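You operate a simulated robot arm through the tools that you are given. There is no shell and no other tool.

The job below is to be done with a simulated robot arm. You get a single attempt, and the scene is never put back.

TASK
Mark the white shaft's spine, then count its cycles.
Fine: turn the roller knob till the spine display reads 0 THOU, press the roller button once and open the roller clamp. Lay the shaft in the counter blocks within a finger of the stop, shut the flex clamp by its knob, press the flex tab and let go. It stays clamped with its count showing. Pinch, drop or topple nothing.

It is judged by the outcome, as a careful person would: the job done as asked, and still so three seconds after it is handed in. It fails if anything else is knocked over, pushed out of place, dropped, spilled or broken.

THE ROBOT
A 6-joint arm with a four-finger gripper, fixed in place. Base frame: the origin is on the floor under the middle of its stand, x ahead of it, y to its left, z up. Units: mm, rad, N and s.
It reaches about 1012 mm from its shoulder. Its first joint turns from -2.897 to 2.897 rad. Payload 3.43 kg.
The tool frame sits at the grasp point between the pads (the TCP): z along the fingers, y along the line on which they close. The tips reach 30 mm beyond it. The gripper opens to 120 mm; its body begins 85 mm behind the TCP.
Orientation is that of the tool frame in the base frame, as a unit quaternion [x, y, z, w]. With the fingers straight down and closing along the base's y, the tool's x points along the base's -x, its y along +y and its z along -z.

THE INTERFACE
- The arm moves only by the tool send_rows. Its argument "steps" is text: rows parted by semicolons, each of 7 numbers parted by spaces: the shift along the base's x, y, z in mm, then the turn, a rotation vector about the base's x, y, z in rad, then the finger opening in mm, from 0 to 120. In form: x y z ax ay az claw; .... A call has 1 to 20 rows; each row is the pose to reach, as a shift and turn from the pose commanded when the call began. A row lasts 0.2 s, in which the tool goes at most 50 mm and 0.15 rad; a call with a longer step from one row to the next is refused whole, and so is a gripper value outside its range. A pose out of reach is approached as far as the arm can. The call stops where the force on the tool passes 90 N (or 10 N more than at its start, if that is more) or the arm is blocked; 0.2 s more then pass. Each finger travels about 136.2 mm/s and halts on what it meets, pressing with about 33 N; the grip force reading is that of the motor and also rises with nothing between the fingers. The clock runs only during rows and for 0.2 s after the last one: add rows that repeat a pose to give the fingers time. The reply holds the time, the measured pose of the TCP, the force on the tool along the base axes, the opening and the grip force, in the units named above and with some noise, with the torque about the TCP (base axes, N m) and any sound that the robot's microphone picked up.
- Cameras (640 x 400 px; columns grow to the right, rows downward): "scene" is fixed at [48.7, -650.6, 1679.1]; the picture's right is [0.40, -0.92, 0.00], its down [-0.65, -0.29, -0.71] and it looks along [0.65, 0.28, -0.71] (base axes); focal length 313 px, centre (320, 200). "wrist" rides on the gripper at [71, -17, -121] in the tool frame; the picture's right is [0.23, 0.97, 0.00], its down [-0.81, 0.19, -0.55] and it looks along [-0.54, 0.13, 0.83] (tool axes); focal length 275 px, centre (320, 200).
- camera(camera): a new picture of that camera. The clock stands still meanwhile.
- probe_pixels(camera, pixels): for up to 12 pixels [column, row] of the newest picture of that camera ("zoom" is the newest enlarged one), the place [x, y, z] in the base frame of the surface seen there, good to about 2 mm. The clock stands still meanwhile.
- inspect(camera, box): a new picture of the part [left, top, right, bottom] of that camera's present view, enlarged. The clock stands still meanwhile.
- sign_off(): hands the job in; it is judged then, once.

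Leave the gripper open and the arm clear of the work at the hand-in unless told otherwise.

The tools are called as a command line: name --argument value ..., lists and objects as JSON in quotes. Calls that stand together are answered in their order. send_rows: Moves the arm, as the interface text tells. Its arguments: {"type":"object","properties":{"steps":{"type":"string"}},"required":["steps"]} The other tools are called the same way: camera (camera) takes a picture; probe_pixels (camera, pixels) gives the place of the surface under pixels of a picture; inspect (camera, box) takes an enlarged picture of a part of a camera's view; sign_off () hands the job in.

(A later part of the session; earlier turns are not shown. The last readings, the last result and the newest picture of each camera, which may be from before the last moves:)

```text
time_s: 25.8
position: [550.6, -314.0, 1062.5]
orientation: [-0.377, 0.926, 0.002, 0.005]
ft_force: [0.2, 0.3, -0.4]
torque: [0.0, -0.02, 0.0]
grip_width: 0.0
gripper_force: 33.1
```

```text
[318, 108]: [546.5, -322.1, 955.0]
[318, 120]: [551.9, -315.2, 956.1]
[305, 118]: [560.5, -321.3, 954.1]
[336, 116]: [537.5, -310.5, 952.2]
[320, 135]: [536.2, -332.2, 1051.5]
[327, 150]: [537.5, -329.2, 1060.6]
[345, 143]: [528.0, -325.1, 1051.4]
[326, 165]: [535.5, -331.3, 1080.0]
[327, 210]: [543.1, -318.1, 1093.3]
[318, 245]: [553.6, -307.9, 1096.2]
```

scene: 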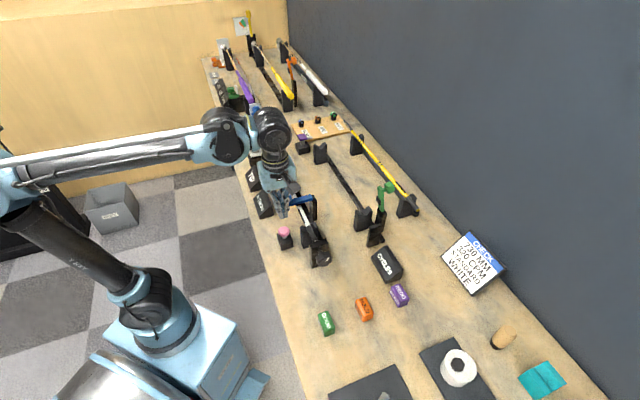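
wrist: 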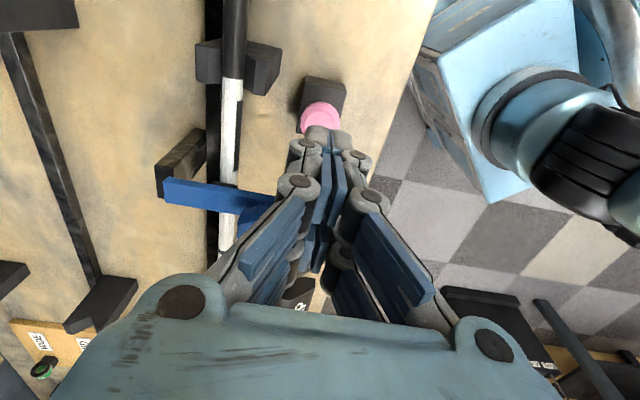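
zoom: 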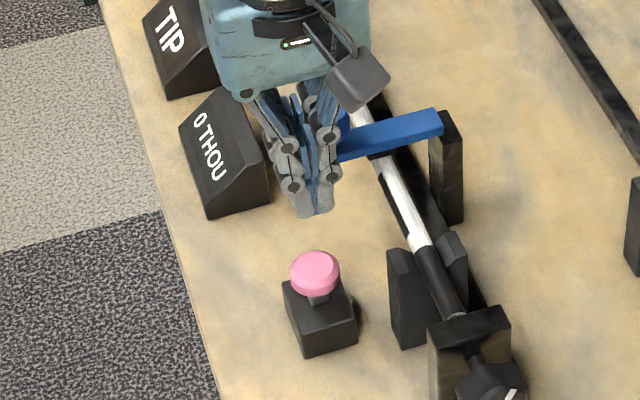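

Display reads 0 THOU. The button's centre is about (549.5,-314), top z≈956. The closed fingers form two tips about ±17 mm along the shaft direction, so I'll offset by 17 mm so one tip pair is centred on the button, and descend to just above it.

send_rows --steps "-12.5 -12 -20 0 0 0 0; -12.5 -12 -45 0 0 0 0; -12.5 -12 -65 0 0 0 0; -12.5 -12 -68 0 0 0 0; -12.5 -12 -68 0 0 0 0"

inspect --camera "scene" --box '[260, 200, 320, 250]'

camera --camera "wrist"

```text
time_s: 27.0
position: [537.3, -326.9, 992.4]
orientation: [-0.377, 0.926, 0.001, 0.006]
ft_force: [0.0, 0.1, 0.1]
torque: [-0.03, 0.03, -0.02]
grip_width: 0.0
gripper_force: 32.7
```

```text
8.00 times, centred on (290, 225) of scene
```

zoom: 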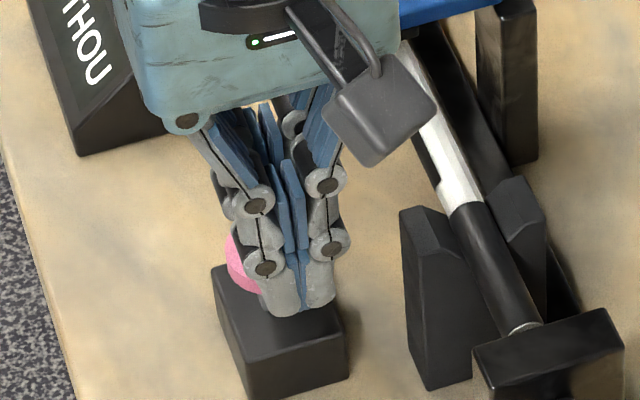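

```text
taken
```

wrist: 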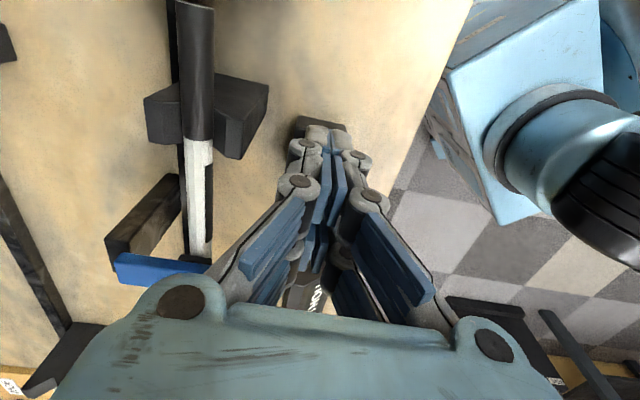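

Tips are about 6 mm above the button. I'll press down in small steps and listen for a click.

send_rows --steps "0 0 -2 0 0 0 0; 0 0 -4 0 0 0 0; 0 0 -6 0 0 0 0; 0 0 -8 0 0 0 0"

```text
time_s: 28.0
position: [536.5, -326.0, 984.6]
orientation: [-0.377, 0.926, 0.001, 0.006]
ft_force: [0.2, 0.1, 0.7]
torque: [0.02, 0.02, -0.03]
grip_width: 0.0
gripper_force: 33.3
```

No contact yet; continuing down in 1.5 mm rows.

send_rows --steps "0 0 -1.5 0 0 0 0; 0 0 -3 0 0 0 0; 0 0 -4.5 0 0 0 0; 0 0 -6 0 0 0 0"

inspect --camera "scene" --box '[260, 200, 320, 250]'

```text
time_s: 29.0
position: [536.5, -324.9, 978.2]
orientation: [-0.376, 0.927, 0.001, 0.005]
ft_force: [0.1, 0.2, -0.2]
torque: [-0.01, -0.01, -0.01]
grip_width: 5.5
gripper_force: 33.2
```

```text
8.00 times, centred on (290, 225) of scene
```

zoom: 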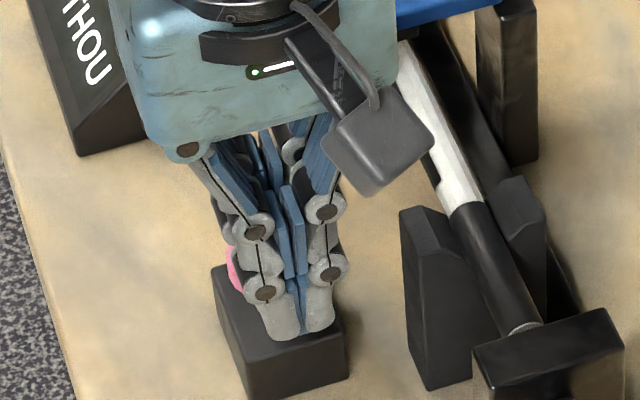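

Grip width reads 5.5 with no force on the tool, which is odd – something is between the tips. I'll look before moving.

camera --camera "wrist"

inspect --camera "wrist" --box '[240, 90, 400, 240]'

inspect --camera "scene" --box '[275, 215, 310, 245]'

```text
taken
```

wrist: 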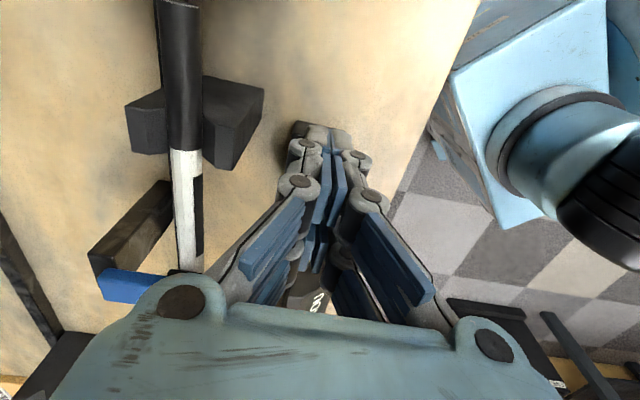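

```text
2.67 times, centred on (320, 165) of wrist
```

zoom: 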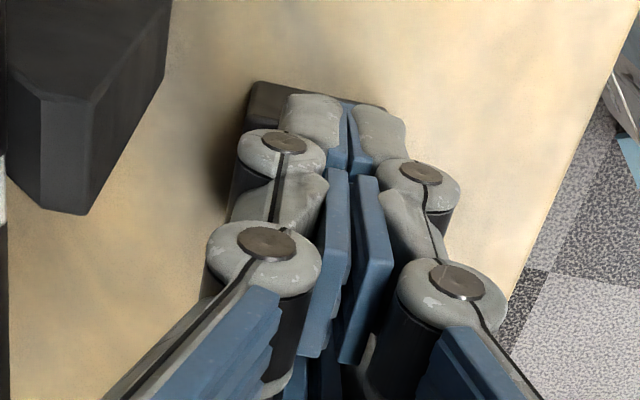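

```text
13.33 times, centred on (292, 230) of scene
```

zoom: 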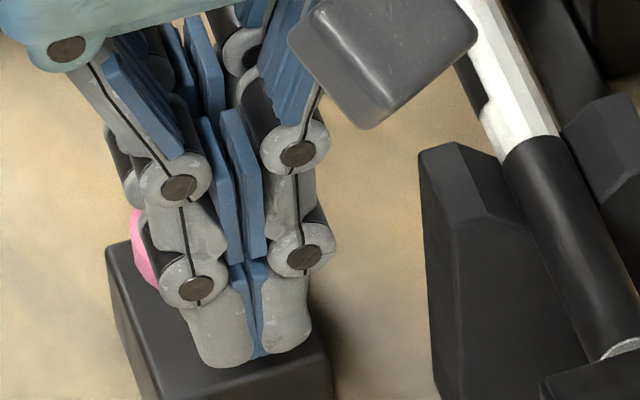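

I'll back up 6 mm and see whether the width goes back to 0, to understand what the tips met.

send_rows --steps "0 0 3 0 0 0 0; 0 0 6 0 0 0 0; 0 0 6 0 0 0 0"

inspect --camera "scene" --box '[275, 215, 310, 245]'

```text
time_s: 29.8
position: [535.9, -326.0, 984.7]
orientation: [-0.377, 0.926, 0.0, 0.005]
ft_force: [-0.8, 0.4, -0.6]
torque: [0.01, 0.0, -0.07]
grip_width: 0.0
gripper_force: 33.6
```

```text
13.33 times, centred on (292, 230) of scene
```

zoom: 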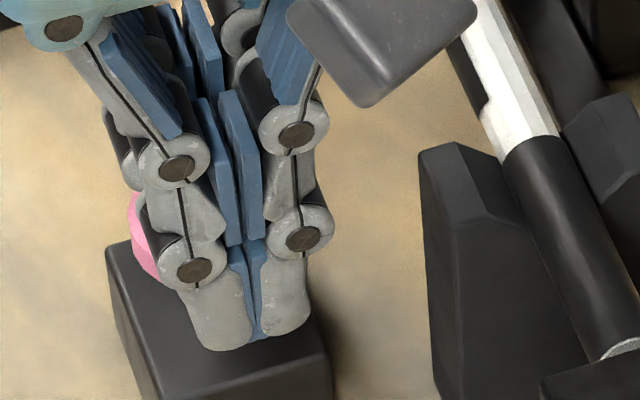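

probe_pixels --camera "zoom" --pixels '[[222, 345], [285, 325], [258, 335], [140, 215], [140, 255], [150, 270], [135, 290], [200, 270], [240, 375], [300, 350]]'

```text
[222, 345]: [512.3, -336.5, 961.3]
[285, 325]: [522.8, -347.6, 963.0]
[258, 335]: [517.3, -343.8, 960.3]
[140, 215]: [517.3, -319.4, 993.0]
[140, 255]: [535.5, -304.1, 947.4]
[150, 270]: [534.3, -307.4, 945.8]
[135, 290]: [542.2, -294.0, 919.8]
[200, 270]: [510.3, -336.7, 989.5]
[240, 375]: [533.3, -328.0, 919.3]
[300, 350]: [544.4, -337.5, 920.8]
```

I'll check whether that contact already counted as a press: look at the display and shaft for a mark.

inspect --camera "scene" --box '[235, 130, 335, 260]'

```text
3.08 times, centred on (285, 195) of scene
```

zoom: 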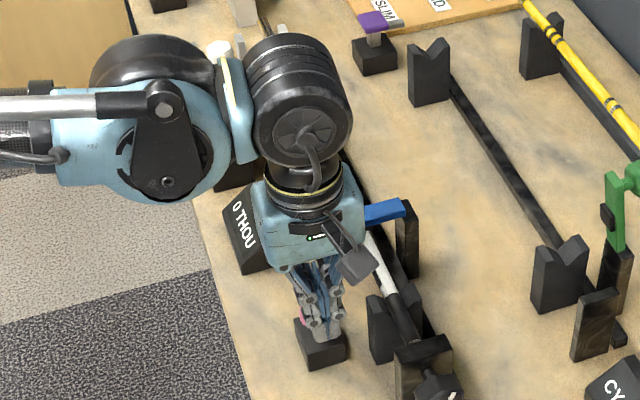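

No obvious sign. I'll raise clear and inspect the button and shaft for any change.

send_rows --steps "0 0 30 0 0 0 0; 0 0 70 0 0 0 0; -20 20 100 0 0 0 0; -40 40 120 0 0 0 0; -40 40 120 0 0 0 0"

inspect --camera "scene" --box '[235, 160, 335, 260]'

camera --camera "wrist"

```text
time_s: 31.0
position: [494.8, -284.6, 1105.8]
orientation: [-0.377, 0.926, 0.001, 0.005]
ft_force: [0.1, -0.2, 0.2]
torque: [-0.02, -0.01, -0.02]
grip_width: 0.0
gripper_force: 32.8
```

```text
4.00 times, centred on (285, 210) of scene
```

zoom: 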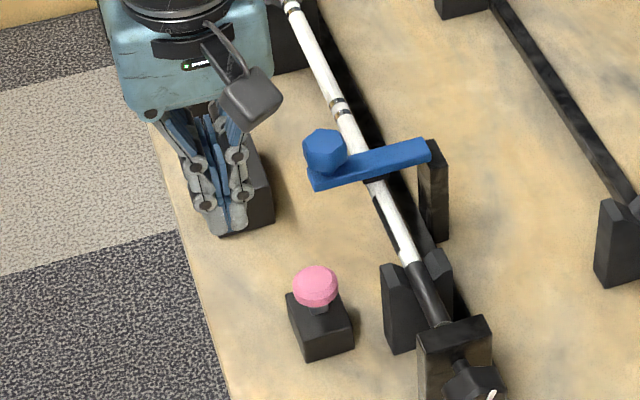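

```text
taken
```

wrist: 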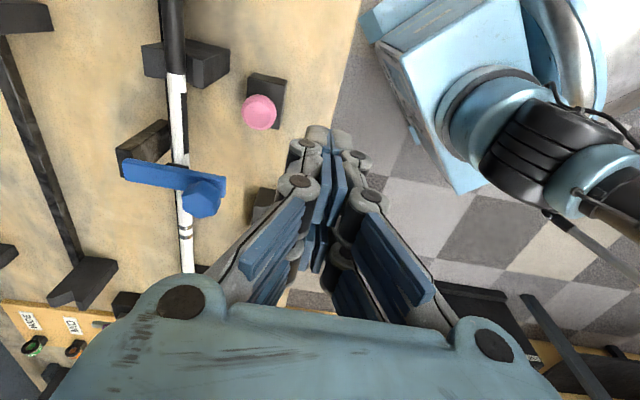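

The button is up. I'll zoom on the shaft near the clamp for any new mark, and probe the button precisely.

inspect --camera "wrist" --box '[110, 60, 290, 270]'

probe_pixels --camera "wrist" --pixels '[[259, 112], [259, 98], [259, 127], [244, 112], [275, 112], [265, 85], [206, 195], [200, 185], [140, 172], [320, 132], [345, 138]]'

inspect --camera "scene" --box '[290, 195, 335, 240]'

```text
1.90 times, centred on (200, 165) of wrist
```

zoom: 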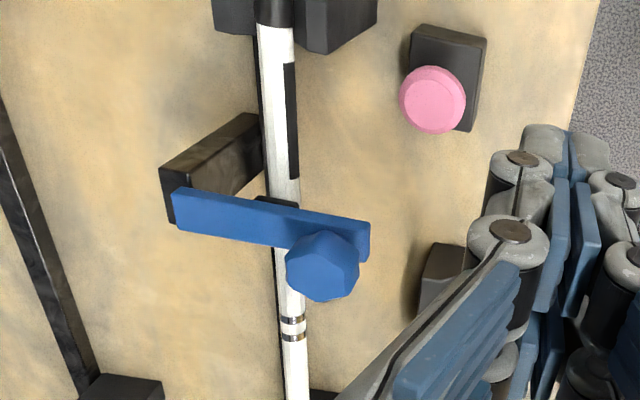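

```text
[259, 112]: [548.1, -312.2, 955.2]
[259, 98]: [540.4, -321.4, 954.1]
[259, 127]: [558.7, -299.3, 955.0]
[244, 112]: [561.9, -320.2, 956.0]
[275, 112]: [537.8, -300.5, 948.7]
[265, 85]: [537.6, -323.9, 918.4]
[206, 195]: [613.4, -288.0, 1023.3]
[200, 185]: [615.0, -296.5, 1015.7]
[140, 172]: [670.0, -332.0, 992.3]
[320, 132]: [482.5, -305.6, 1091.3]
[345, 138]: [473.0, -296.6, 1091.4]
```

```text
8.89 times, centred on (312, 218) of scene
```

zoom: 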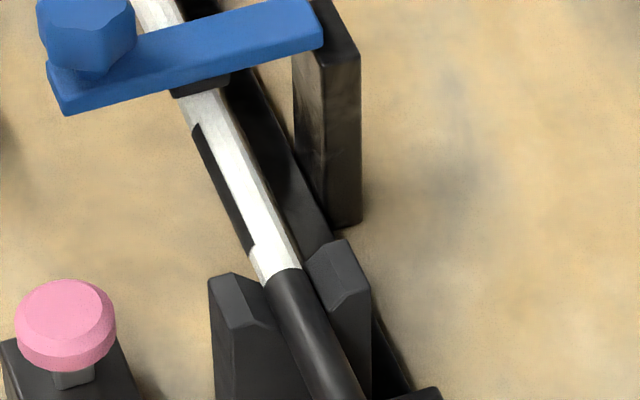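

No mark shows, and pictures suggest the cap only moved down ~4–5 mm with almost no resistance and sprang back, so the press was probably too shallow. I'll centre the closed fingers on the cap at (549.7,-311) and press deeper in small steps.

send_rows --steps "25 -12 0 0 0 0 0; 54.5 -26 -30 0 0 0 0; 54.5 -26 -70 0 0 0 0; 54.5 -26 -105 0 0 0 0; 54.5 -26 -116 0 0 0 0; 54.5 -26 -116 0 0 0 0"

inspect --camera "scene" --box '[270, 205, 310, 245]'

```text
time_s: 32.4
position: [550.7, -308.9, 989.1]
orientation: [-0.377, 0.926, 0.001, 0.005]
ft_force: [-0.4, -0.3, -0.6]
torque: [-0.04, 0.0, -0.01]
grip_width: 0.0
gripper_force: 33.5
```

```text
10.00 times, centred on (290, 225) of scene
```

zoom: 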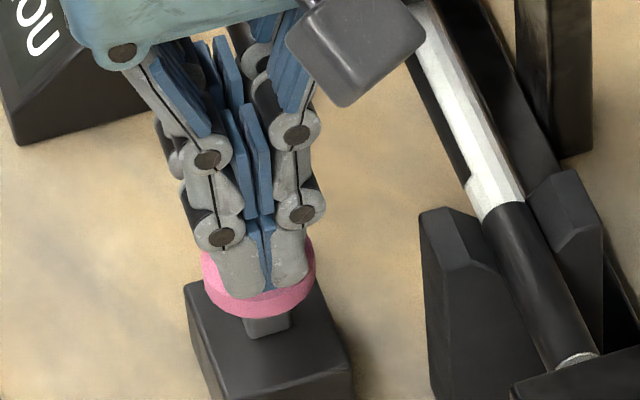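

The tips sit centred over the cap. Pressing down now in separate small moves.

send_rows --steps "0 0 -2 0 0 0 0; 0 0 -4 0 0 0 0; 0 0 -6 0 0 0 0"

inspect --camera "scene" --box '[270, 205, 310, 245]'

```text
time_s: 33.2
position: [550.3, -309.9, 982.9]
orientation: [-0.378, 0.926, 0.001, 0.005]
ft_force: [-0.1, -0.5, -0.4]
torque: [-0.02, 0.01, 0.01]
grip_width: 0.0
gripper_force: 33.8
```

```text
10.00 times, centred on (290, 225) of scene
```

zoom: 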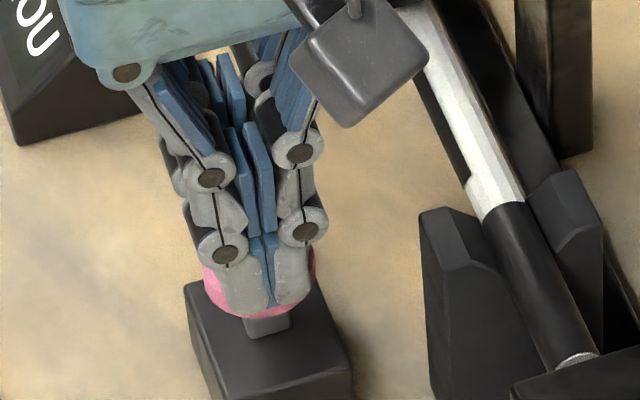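

probe_pixels --camera "zoom" --pixels '[[250, 305], [290, 295], [268, 302], [245, 316], [300, 306], [210, 285], [312, 265], [268, 325], [230, 280], [265, 345]]'

```text
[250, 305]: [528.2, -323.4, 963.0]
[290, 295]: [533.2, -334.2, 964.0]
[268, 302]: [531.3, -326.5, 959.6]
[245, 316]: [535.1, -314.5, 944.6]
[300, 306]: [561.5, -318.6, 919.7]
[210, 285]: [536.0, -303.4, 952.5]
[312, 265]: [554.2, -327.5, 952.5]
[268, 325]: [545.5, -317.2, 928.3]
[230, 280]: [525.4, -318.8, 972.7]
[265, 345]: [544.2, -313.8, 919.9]
```

Tip bottoms are actually about 20–23 mm beyond the TCP, so they're still a few mm above the cap. Continuing down slowly.

send_rows --steps "0 0 -2 0 0 0 0; 0 0 -4 0 0 0 0"

send_rows --steps "0 0 -1 0 0 0 0; 0 0 -2 0 0 0 0"

inspect --camera "scene" --box '[270, 205, 310, 245]'

```text
time_s: 33.8
position: [550.4, -310.8, 979.1]
orientation: [-0.378, 0.926, 0.0, 0.005]
ft_force: [-0.1, 0.5, -0.3]
torque: [0.0, 0.0, -0.03]
grip_width: 6.3
gripper_force: 33.2
```

```text
time_s: 34.4
position: [552.1, -312.4, 976.3]
orientation: [-0.377, 0.926, 0.001, 0.006]
ft_force: [0.1, 1.3, 1.7]
torque: [0.01, 0.02, 0.03]
grip_width: 5.8
gripper_force: 32.6
```

```text
10.00 times, centred on (290, 225) of scene
```

zoom: 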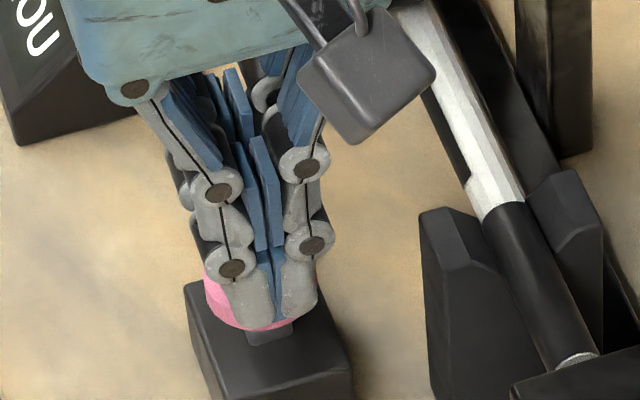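

The cap has gone down a few mm with about 1.7 N. Continuing the press until it bottoms or clicks.

send_rows --steps "0 0 -1.5 0 0 0 0; 0 0 -3 0 0 0 0"

send_rows --steps "0 0 -1.5 0 0 0 0; 0 0 -3 0 0 0 0"

inspect --camera "scene" --box '[270, 205, 310, 245]'

```text
time_s: 35.0
position: [550.5, -310.6, 975.4]
orientation: [-0.377, 0.926, 0.001, 0.005]
ft_force: [-0.4, 0.9, 1.7]
torque: [0.03, -0.01, -0.03]
grip_width: 6.2
gripper_force: 33.7
```

```text
time_s: 35.6
position: [550.4, -312.3, 971.1]
orientation: [-0.376, 0.926, 0.001, 0.006]
ft_force: [-1.2, -0.1, 1.8]
torque: [0.01, 0.07, 0.01]
grip_width: 6.1
gripper_force: 33.0
heard: click
```

```text
10.00 times, centred on (290, 225) of scene
```

zoom: 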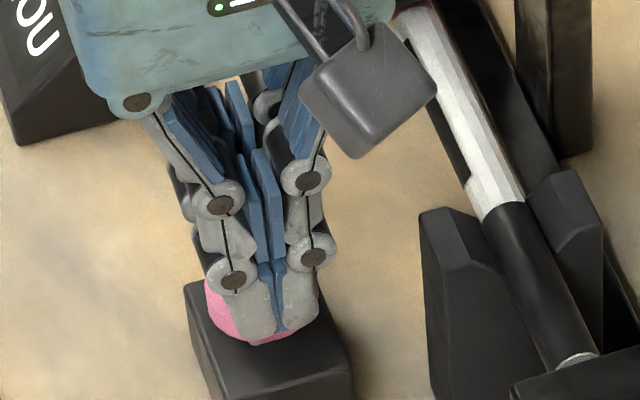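

A click was heard – the button is pressed once. Now straight up and clear, then I'll look for the mark.

send_rows --steps "0 0 20 0 0 0 0; 0 0 60 0 0 0 0; 0 0 100 0 0 0 0; 0 0 130 0 0 0 0; 0 0 130 0 0 0 0"

camera --camera "wrist"

inspect --camera "scene" --box '[235, 160, 335, 260]'

```text
time_s: 36.8
position: [548.9, -310.6, 1101.9]
orientation: [-0.376, 0.926, 0.001, 0.005]
ft_force: [-0.4, 0.7, 0.2]
torque: [-0.03, -0.03, 0.04]
grip_width: 0.0
gripper_force: 32.7
```

```text
taken
```

wrist: 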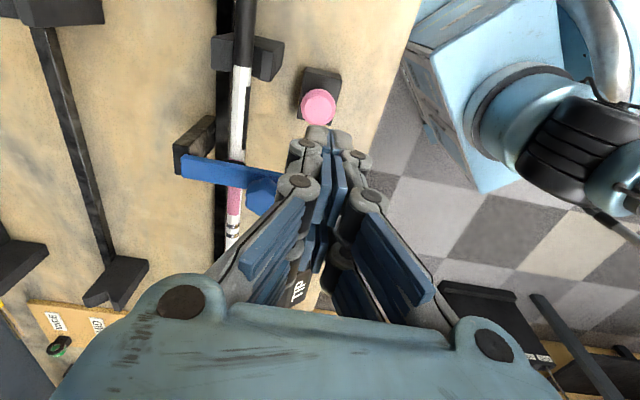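

```text
4.00 times, centred on (285, 210) of scene
```

zoom: 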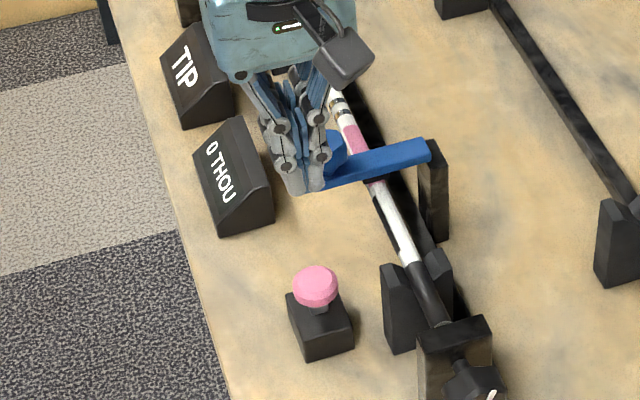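

A pink mark is now on the shaft under the clamp – the spine is marked. Next is the blue roller clamp. I'll move for a clear wrist view of it and open the gripper.

send_rows --steps "-10 -20 20 0 0 0 20; -25 -50 30 0 0 0 50; -35 -75 40 0 0 0 80; -35 -75 40 0 0 0 80"

camera --camera "wrist"

inspect --camera "scene" --box '[275, 180, 330, 235]'

```text
time_s: 37.8
position: [516.3, -385.7, 1142.9]
orientation: [-0.377, 0.926, 0.002, 0.005]
ft_force: [-0.1, -0.1, 0.3]
torque: [-0.01, 0.0, -0.01]
grip_width: 80.1
gripper_force: 0.0
```

```text
taken
```

wrist: 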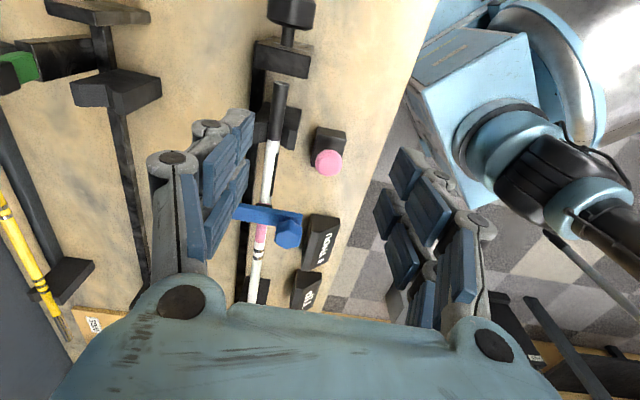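

```text
7.27 times, centred on (302, 208) of scene
```

zoom: 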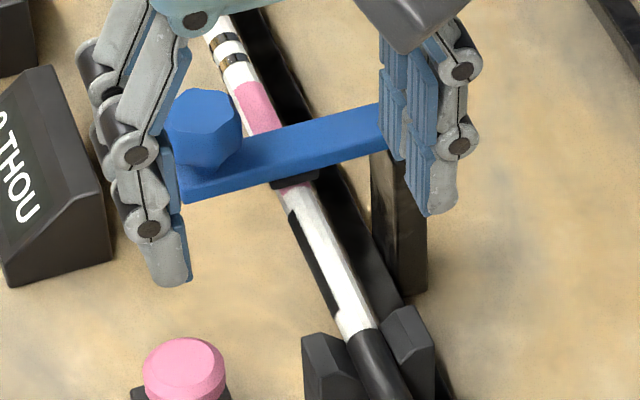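

I'll probe the clamp's knob, arm and pivot.

probe_pixels --camera "zoom" --pixels '[[200, 115], [170, 130], [235, 120], [205, 160], [195, 185], [185, 195], [280, 150], [370, 118], [378, 150], [295, 178], [390, 200], [330, 160]]'

probe_pixels --camera "wrist" --pixels '[[290, 236], [277, 230], [300, 228], [288, 248], [262, 214], [240, 212], [300, 218], [283, 224], [279, 85], [277, 100], [268, 160], [256, 280]]'

inspect --camera "wrist" --box '[220, 60, 340, 300]'

```text
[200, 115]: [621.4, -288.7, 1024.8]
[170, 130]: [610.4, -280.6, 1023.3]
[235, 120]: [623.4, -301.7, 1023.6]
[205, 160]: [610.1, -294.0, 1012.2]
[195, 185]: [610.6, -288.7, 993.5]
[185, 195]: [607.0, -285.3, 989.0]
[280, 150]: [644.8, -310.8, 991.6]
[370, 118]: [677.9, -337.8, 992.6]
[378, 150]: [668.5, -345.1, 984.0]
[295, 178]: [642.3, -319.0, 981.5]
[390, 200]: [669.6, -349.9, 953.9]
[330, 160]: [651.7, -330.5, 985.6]
```

```text
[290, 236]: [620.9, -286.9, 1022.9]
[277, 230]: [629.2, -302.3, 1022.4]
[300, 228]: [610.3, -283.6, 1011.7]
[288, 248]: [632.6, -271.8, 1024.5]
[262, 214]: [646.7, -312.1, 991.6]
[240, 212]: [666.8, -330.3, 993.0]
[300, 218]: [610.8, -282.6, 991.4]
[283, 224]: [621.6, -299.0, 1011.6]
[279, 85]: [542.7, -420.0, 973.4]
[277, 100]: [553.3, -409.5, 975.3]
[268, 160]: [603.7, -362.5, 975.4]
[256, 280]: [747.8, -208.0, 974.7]
```

```text
1.67 times, centred on (280, 180) of wrist
```

zoom: 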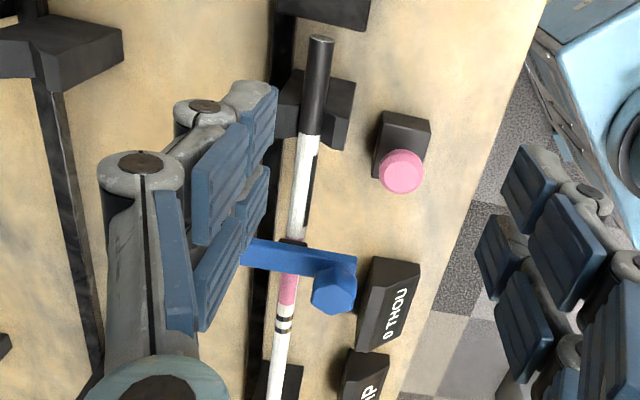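

The knob's centre is about (621.5,-288), z 1003–1025, and the clamp arm hinges near its far post (t≈712 across). I'll turn the tool −90° so the fingers close along the hinge axis. The knob can then pivot between the pads while I swing it up. I'll do this high above the clamp.

send_rows --steps "9 8 0 0 0 -0.143 80; 18 17 0 0 0 -0.286 80; 28 26 0 0 0 -0.428 80; 38 35 0 0 0 -0.571 80; 48 44 0 0 0 -0.714 80; 57 53 0 0 0 -0.857 80; 67 62 0 0 0 -1.0 80; 76 71 0 0 0 -1.142 80; 86 80 0 0 0 -1.285 80; 95 89 -10 0 0 -1.428 80; 105 97.7 -30 0 0 -1.571 80; 105 97.7 -40 0 0 -1.571 80; 105 97.7 -40 0 0 -1.571 80"

camera --camera "wrist"

camera --camera "scene"

```text
time_s: 40.6
position: [620.0, -288.6, 1099.0]
orientation: [0.389, 0.921, -0.004, 0.005]
ft_force: [0.7, -0.7, -0.7]
torque: [-0.01, -0.03, -0.01]
grip_width: 80.2
gripper_force: 0.0
```

```text
taken
```

wrist: 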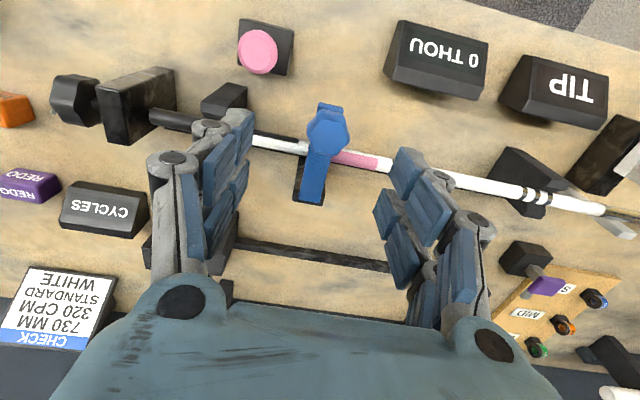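

```text
taken
```

scene: 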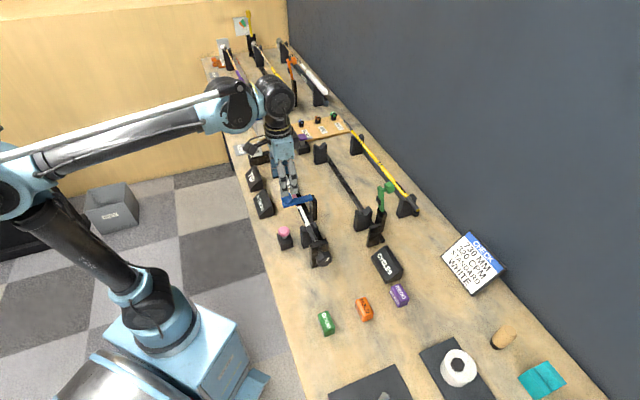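

Good view: the knob is at (327,130), centred between the pads. I'll probe the clamp again from here, including the hinge.

inspect --camera "wrist" --box '[270, 80, 390, 220]'

probe_pixels --camera "wrist" --pixels '[[327, 112], [310, 130], [348, 132], [327, 150], [328, 130], [318, 170], [311, 198], [303, 180], [330, 180], [329, 104], [305, 155], [345, 155]]'

```text
2.86 times, centred on (330, 150) of wrist
```

zoom: 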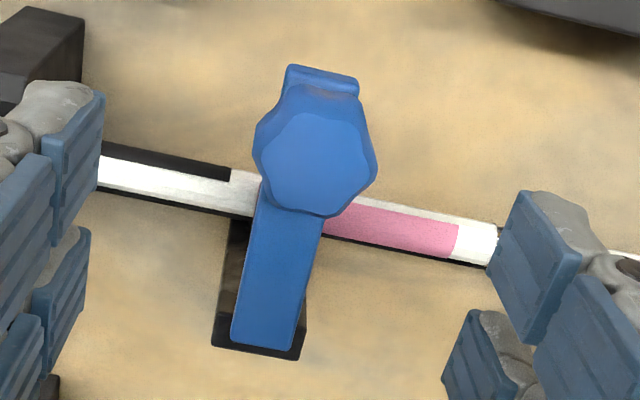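

```text
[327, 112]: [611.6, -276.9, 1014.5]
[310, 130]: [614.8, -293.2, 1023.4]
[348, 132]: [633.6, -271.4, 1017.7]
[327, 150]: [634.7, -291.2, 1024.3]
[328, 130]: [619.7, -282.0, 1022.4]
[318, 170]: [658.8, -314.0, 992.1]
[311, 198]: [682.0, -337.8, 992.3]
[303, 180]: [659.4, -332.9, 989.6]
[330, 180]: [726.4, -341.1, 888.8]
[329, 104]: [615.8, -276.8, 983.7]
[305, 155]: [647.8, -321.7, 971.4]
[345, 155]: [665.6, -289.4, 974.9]
```

I'll shift about 6 mm along the shaft to centre on the knob and descend so the pads sit beside it at z≈1016.

send_rows --steps "4.1 4.8 -20 0 0 0 80; 4.1 4.8 -50 0 0 0 80; 4.1 4.8 -75 0 0 0 80; 4.1 4.8 -83 0 0 0 80; 4.1 4.8 -83 0 0 0 80"

camera --camera "wrist"

inspect --camera "scene" --box '[265, 170, 345, 230]'

```text
time_s: 41.8
position: [625.6, -283.6, 1017.1]
orientation: [0.389, 0.921, -0.003, 0.006]
ft_force: [-0.6, -0.1, -0.1]
torque: [-0.02, 0.05, 0.0]
grip_width: 80.1
gripper_force: 0.1
```

```text
taken
```

wrist: 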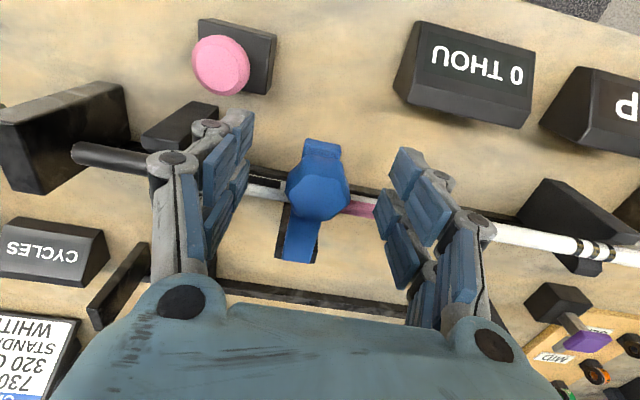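

```text
6.67 times, centred on (305, 200) of scene
```

zoom: 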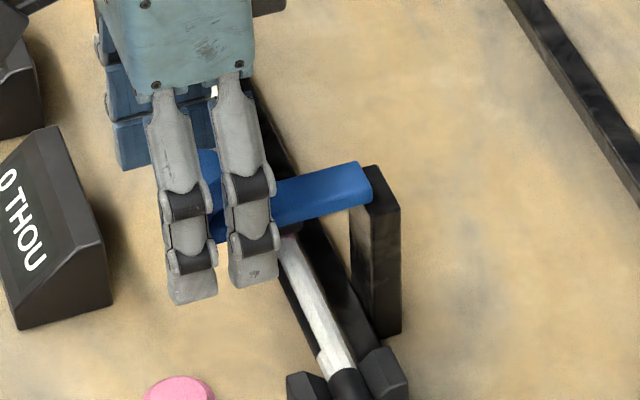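

The knob is right at the grasp point (318,188). Closing on it.

send_rows --steps "0 0 0 0 0 0 60; 0 0 0 0 0 0 40; 0 0 0 0 0 0 30; 0 0 0 0 0 0 30"

camera --camera "wrist"

```text
time_s: 42.8
position: [623.4, -284.4, 1017.8]
orientation: [0.388, 0.922, -0.004, 0.005]
ft_force: [-1.2, -0.9, -0.8]
torque: [0.01, 0.0, -0.05]
grip_width: 30.7
gripper_force: 0.9
```

```text
taken
```

wrist: 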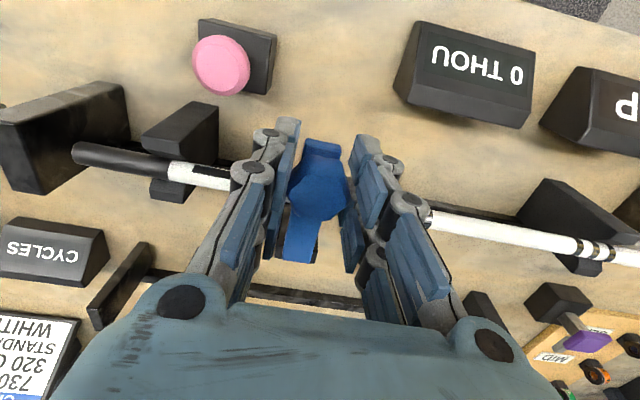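

Just touching at 30.7. I'll tighten to get a firm grip.

send_rows --steps "0 0 0 0 0 0 24; 0 0 0 0 0 0 22; 0 0 0 0 0 0 22"

```text
time_s: 43.6
position: [624.1, -284.3, 1018.3]
orientation: [0.388, 0.921, -0.004, 0.005]
ft_force: [-9.6, -7.2, -2.3]
torque: [0.03, 0.23, -0.01]
grip_width: 29.1
gripper_force: 45.5
```

Firm grip at 29 mm. I'll start the swing gently along the arc about the hinge: first about 17°.

send_rows --steps "1.5 -1.5 4.5 0 0 0 22; 3.1 -3.1 8.9 0 0 0 22; 5.8 -5.9 14.5 0 0 0 22; 8.5 -8.7 20 0 0 0 22; 8.5 -8.7 20 0 0 0 22"

camera --camera "wrist"

inspect --camera "scene" --box '[265, 160, 345, 230]'

```text
time_s: 44.8
position: [630.9, -291.9, 1037.7]
orientation: [0.389, 0.921, -0.003, 0.004]
ft_force: [-26.2, 23.8, 3.1]
torque: [1.12, 1.05, 0.01]
grip_width: 29.0
gripper_force: 44.9
```

```text
taken
```

wrist: 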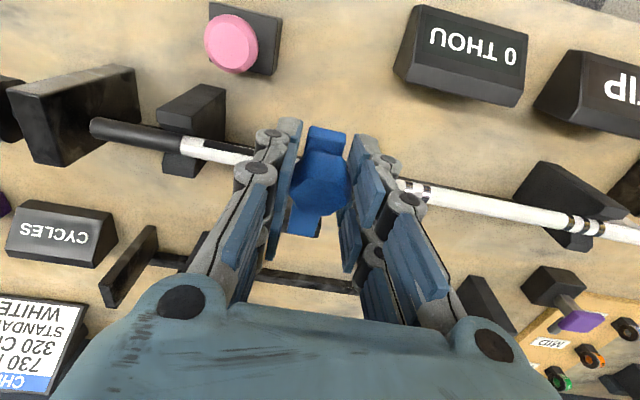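

```text
5.71 times, centred on (305, 195) of scene
```

zoom: 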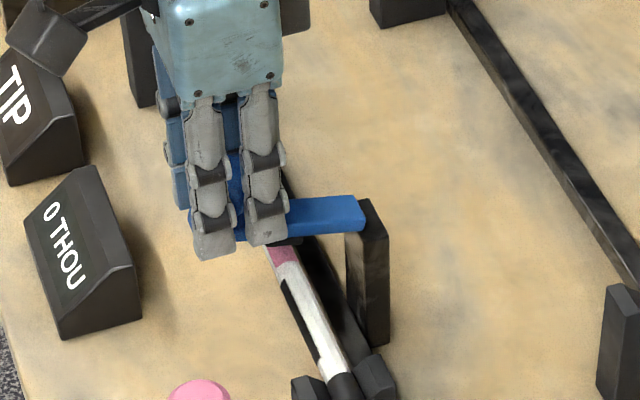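

The clamp is lifting. There's 35 N toward the robot and a torque wanting the tool to tilt with the arm, so I'll let the tool tilt partly along and ease back slightly as I continue.

send_rows --steps "1.5 -1.5 4.5 0.06 0.058 0 22; 5 -5.1 9 0.12 0.117 0 22; 9 -9.2 13.5 0.179 0.175 0 22; 12.9 -13.2 17.3 0.239 0.233 0 22; 12.9 -13.2 17.3 0.239 0.233 0 22"

inspect --camera "scene" --box '[265, 150, 345, 230]'

```text
time_s: 46.0
position: [645.1, -305.7, 1056.8]
orientation: [0.384, 0.91, 0.061, -0.148]
ft_force: [-20.0, 21.8, 40.3]
torque: [0.06, -0.08, -0.01]
grip_width: 28.8
gripper_force: 45.6
```

```text
5.00 times, centred on (305, 190) of scene
```

zoom: 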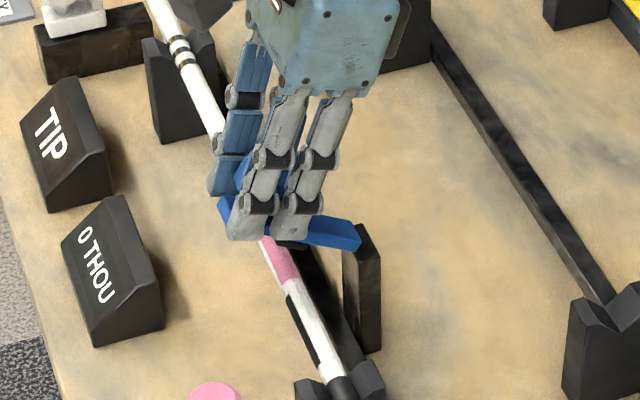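

Torque is now zero, with a radial push outward, so the real hinge is a bit higher (z≈993) than assumed. I'll continue the arc with a corrected radius toward vertical.

send_rows --steps "4.5 -4.7 6.2 0.043 0.042 0 22; 9.7 -10 9.8 0.086 0.084 0 22; 15 -15.5 12.5 0.129 0.126 0 22; 20.7 -21.2 14.2 0.172 0.168 0 22; 20.7 -21.2 14.2 0.172 0.168 0 22"

inspect --camera "scene" --box '[265, 140, 365, 230]'

```text
time_s: 47.2
position: [664.3, -324.1, 1068.7]
orientation: [0.38, 0.898, 0.089, -0.202]
ft_force: [-33.9, -7.0, 25.5]
torque: [0.35, 0.91, 0.23]
grip_width: 30.0
gripper_force: 45.1
out of reach, approached as far as the arm can: row 3, 4, 5
```

```text
4.44 times, centred on (315, 185) of scene
```

zoom: 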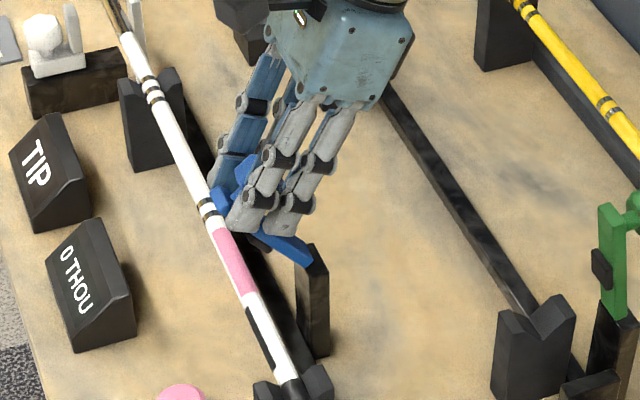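

The outward tilt hit the arm's reach limit. The clamp is about 60° open. I'll bring the tool back upright, letting the knob pivot in the pads, while continuing the arc.

send_rows --steps "1 -2 2 -0.093 -0.091 0 22; 2 -3.2 2.4 -0.186 -0.182 0 22; 5 -6.5 2.6 -0.279 -0.272 0 22; 10 -11.5 2.4 -0.35 -0.342 0 22; 10 -11.5 2.4 -0.35 -0.342 0 22"

inspect --camera "scene" --box '[265, 140, 365, 230]'

camera --camera "wrist"

```text
time_s: 48.4
position: [675.3, -334.3, 1071.1]
orientation: [0.387, 0.922, -0.006, 0.024]
ft_force: [-11.4, -10.9, 1.9]
torque: [-0.1, 0.02, 0.23]
grip_width: 31.3
gripper_force: 7.5
```

```text
4.44 times, centred on (315, 185) of scene
```

zoom: 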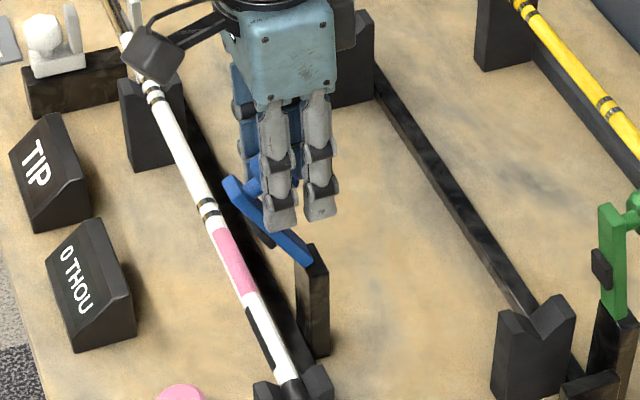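

```text
taken
```

wrist: 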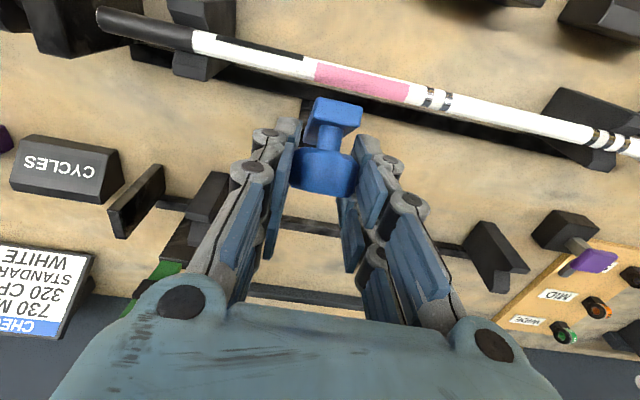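

The knob is slipping in the pads and the grip force dropped to 7.5. I'll probe the arm's present angle.

probe_pixels --camera "zoom" --pixels '[[232, 183], [245, 205], [270, 230], [295, 250], [310, 262], [262, 238], [255, 187], [240, 190]]'

probe_pixels --camera "wrist" --pixels '[[337, 108], [323, 155], [323, 180], [305, 175], [345, 180], [325, 192], [345, 120], [318, 110]]'

inspect --camera "wrist" --box '[250, 80, 400, 240]'

```text
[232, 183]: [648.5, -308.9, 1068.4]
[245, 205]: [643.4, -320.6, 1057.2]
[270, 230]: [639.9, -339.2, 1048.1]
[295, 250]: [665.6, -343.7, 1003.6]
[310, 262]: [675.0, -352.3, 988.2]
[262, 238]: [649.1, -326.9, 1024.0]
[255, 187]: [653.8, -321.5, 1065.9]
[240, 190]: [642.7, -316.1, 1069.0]
```

```text
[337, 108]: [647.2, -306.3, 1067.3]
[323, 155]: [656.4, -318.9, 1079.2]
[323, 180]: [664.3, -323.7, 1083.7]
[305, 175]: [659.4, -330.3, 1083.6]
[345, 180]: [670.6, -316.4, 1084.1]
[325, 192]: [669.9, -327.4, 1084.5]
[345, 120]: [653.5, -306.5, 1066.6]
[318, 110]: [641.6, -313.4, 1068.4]
```

```text
2.50 times, centred on (325, 160) of wrist
```

zoom: 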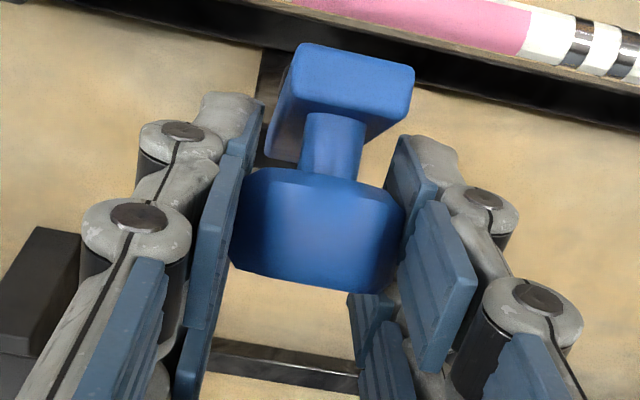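

The arm stands about 28° short of vertical, with the knob near t≈701, z≈1070 between the pads. I'll tighten again and continue the arc outward with the tool kept upright.

send_rows --steps "0 0 0 0 0 0 16; 0 0 0 0 0 0 16; 5 -5 0.5 0 0 0 16; 10 -10.2 0.5 0 0 0 16; 15 -15.4 0 0 0 0 16; 15 -15.4 0 0 0 0 16"

inspect --camera "scene" --box '[265, 140, 365, 230]'

```text
time_s: 49.8
position: [690.0, -350.9, 1070.5]
orientation: [0.388, 0.922, -0.005, 0.022]
ft_force: [-28.8, -11.7, -2.9]
torque: [0.63, 0.69, 0.43]
grip_width: 31.0
gripper_force: 45.5
```

```text
4.44 times, centred on (315, 185) of scene
```

zoom: 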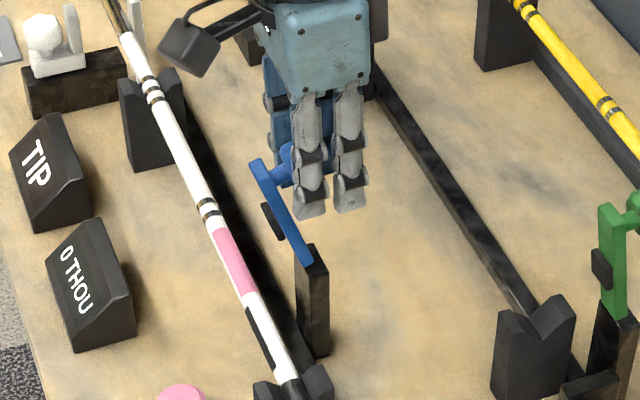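

The clamp continues to open. I'll compare with the green (open) clamp's angle by probing both arms.

probe_pixels --camera "zoom" --pixels '[[605, 212], [608, 240], [612, 290], [613, 312], [258, 165], [270, 190], [285, 220], [302, 255]]'

```text
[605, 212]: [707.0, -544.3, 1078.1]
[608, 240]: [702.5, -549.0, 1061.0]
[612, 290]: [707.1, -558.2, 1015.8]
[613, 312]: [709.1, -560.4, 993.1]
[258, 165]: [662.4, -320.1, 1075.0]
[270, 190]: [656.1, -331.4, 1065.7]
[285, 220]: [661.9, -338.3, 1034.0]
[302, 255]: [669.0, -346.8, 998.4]
```

Blue leans 17° from vertical, green's open position leans about 9°. I'll push the blue a bit further, about 10–12 mm.

send_rows --steps "3 -3.9 -0.5 0 0 0 16; 6.5 -7.6 -1 0 0 0 16; 9.5 -10.7 -2 0 0 0 16; 9.5 -10.7 -2 0 0 0 16"

inspect --camera "scene" --box '[265, 140, 365, 230]'

```text
time_s: 50.8
position: [700.5, -361.5, 1069.5]
orientation: [0.388, 0.922, -0.005, 0.022]
ft_force: [-29.5, -1.7, -8.5]
torque: [0.5, 0.52, 0.36]
grip_width: 30.9
gripper_force: 44.5
```

```text
4.44 times, centred on (315, 185) of scene
```

zoom: 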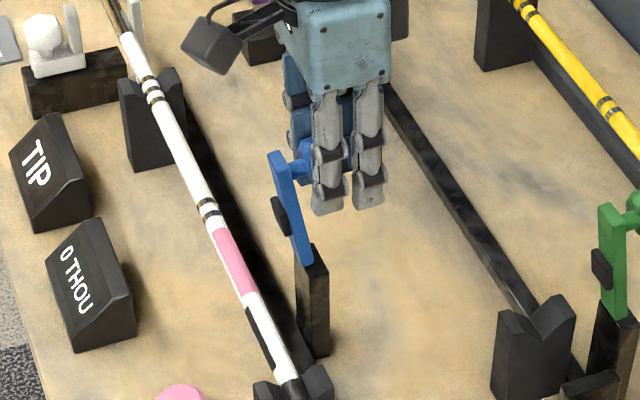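

send_rows --steps "3 -3.5 -0.8 0 0 0 16; 6 -6.8 -1.6 0 0 0 16; 6 -6.8 -1.6 0 0 0 16"

inspect --camera "scene" --box '[265, 140, 365, 230]'

camera --camera "wrist"

```text
time_s: 51.6
position: [706.9, -367.8, 1067.4]
orientation: [0.389, 0.921, -0.005, 0.023]
ft_force: [-8.8, -6.9, -9.2]
torque: [-0.16, -0.04, 0.28]
grip_width: 27.8
gripper_force: 44.9
```

```text
4.44 times, centred on (315, 185) of scene
```

zoom: 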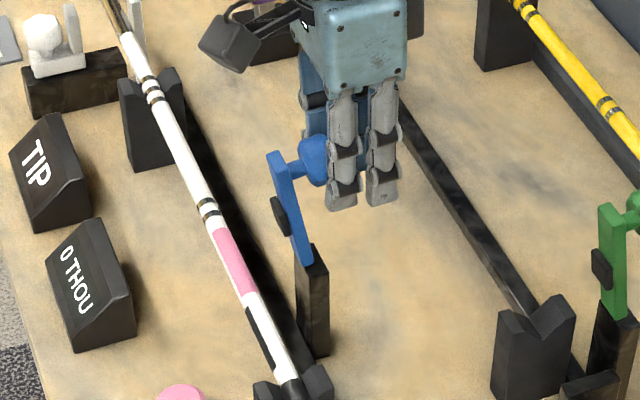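

```text
taken
```

wrist: 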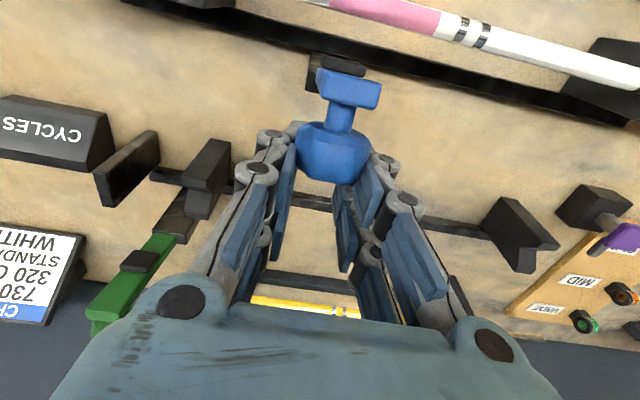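

The arm stopped moving while the tool slid – it's at its open limit and looks like the green one. I'll open the fingers and check that it stays.

send_rows --steps "0 0 0 0 0 0 34; 0 0 0 0 0 0 45; 0 0 0 0 0 0 60; 0 0 0 0 0 0 75; 0 0 0 0 0 0 75"

inspect --camera "scene" --box '[265, 140, 365, 230]'

```text
time_s: 52.8
position: [707.0, -366.9, 1067.4]
orientation: [0.389, 0.921, -0.006, 0.022]
ft_force: [0.9, 0.1, 0.0]
torque: [-0.04, -0.01, -0.03]
grip_width: 74.7
gripper_force: 0.0
```

```text
4.44 times, centred on (315, 185) of scene
```

zoom: 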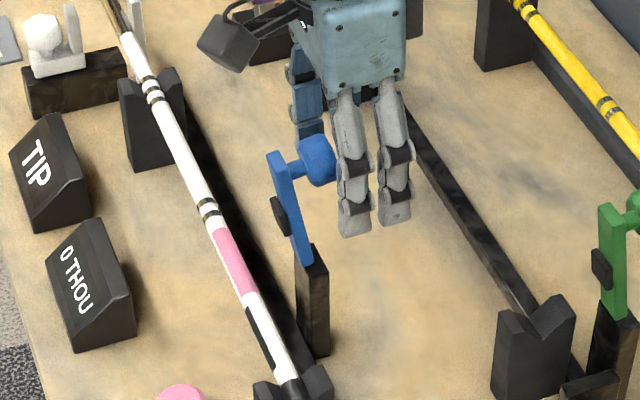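

The roller clamp stays open by itself. Next: the shaft. I'll raise straight up and move along to look at its tip end and the tip gauge before lifting it.

send_rows --steps "0 0 40 0 0 0 75; 0 0 80 0 0 0 75; 5 20 113 0 0 0 75; 17 65 113 0 0 0 75; 29 110 113 0 0 0 75; 41 155 113 0 0 0 75; 53 200 113 0 0 0 75; 62 230 113 0 0 0 75; 69.5 258.5 113 0 0 0 75; 69.5 258.5 113 0 0 0 75"

camera --camera "wrist"

camera --camera "scene"

```text
time_s: 55.0
position: [774.7, -106.7, 1180.4]
orientation: [0.389, 0.921, -0.005, 0.022]
ft_force: [0.3, 0.0, -0.9]
torque: [0.02, -0.02, -0.02]
grip_width: 74.9
gripper_force: 0.0
```

```text
taken
```

wrist: 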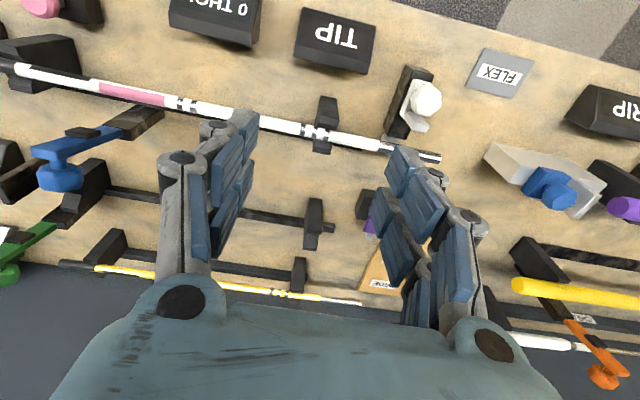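

```text
taken
```

scene: 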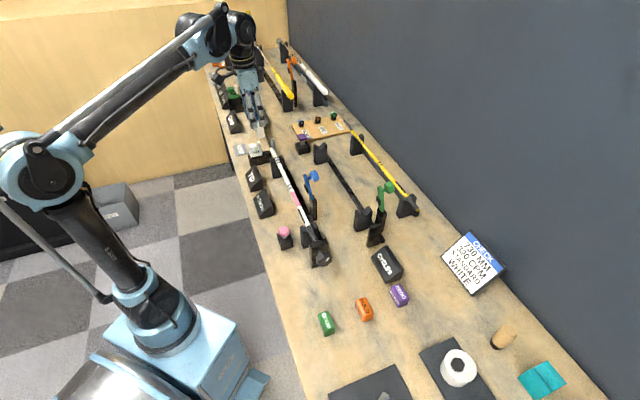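

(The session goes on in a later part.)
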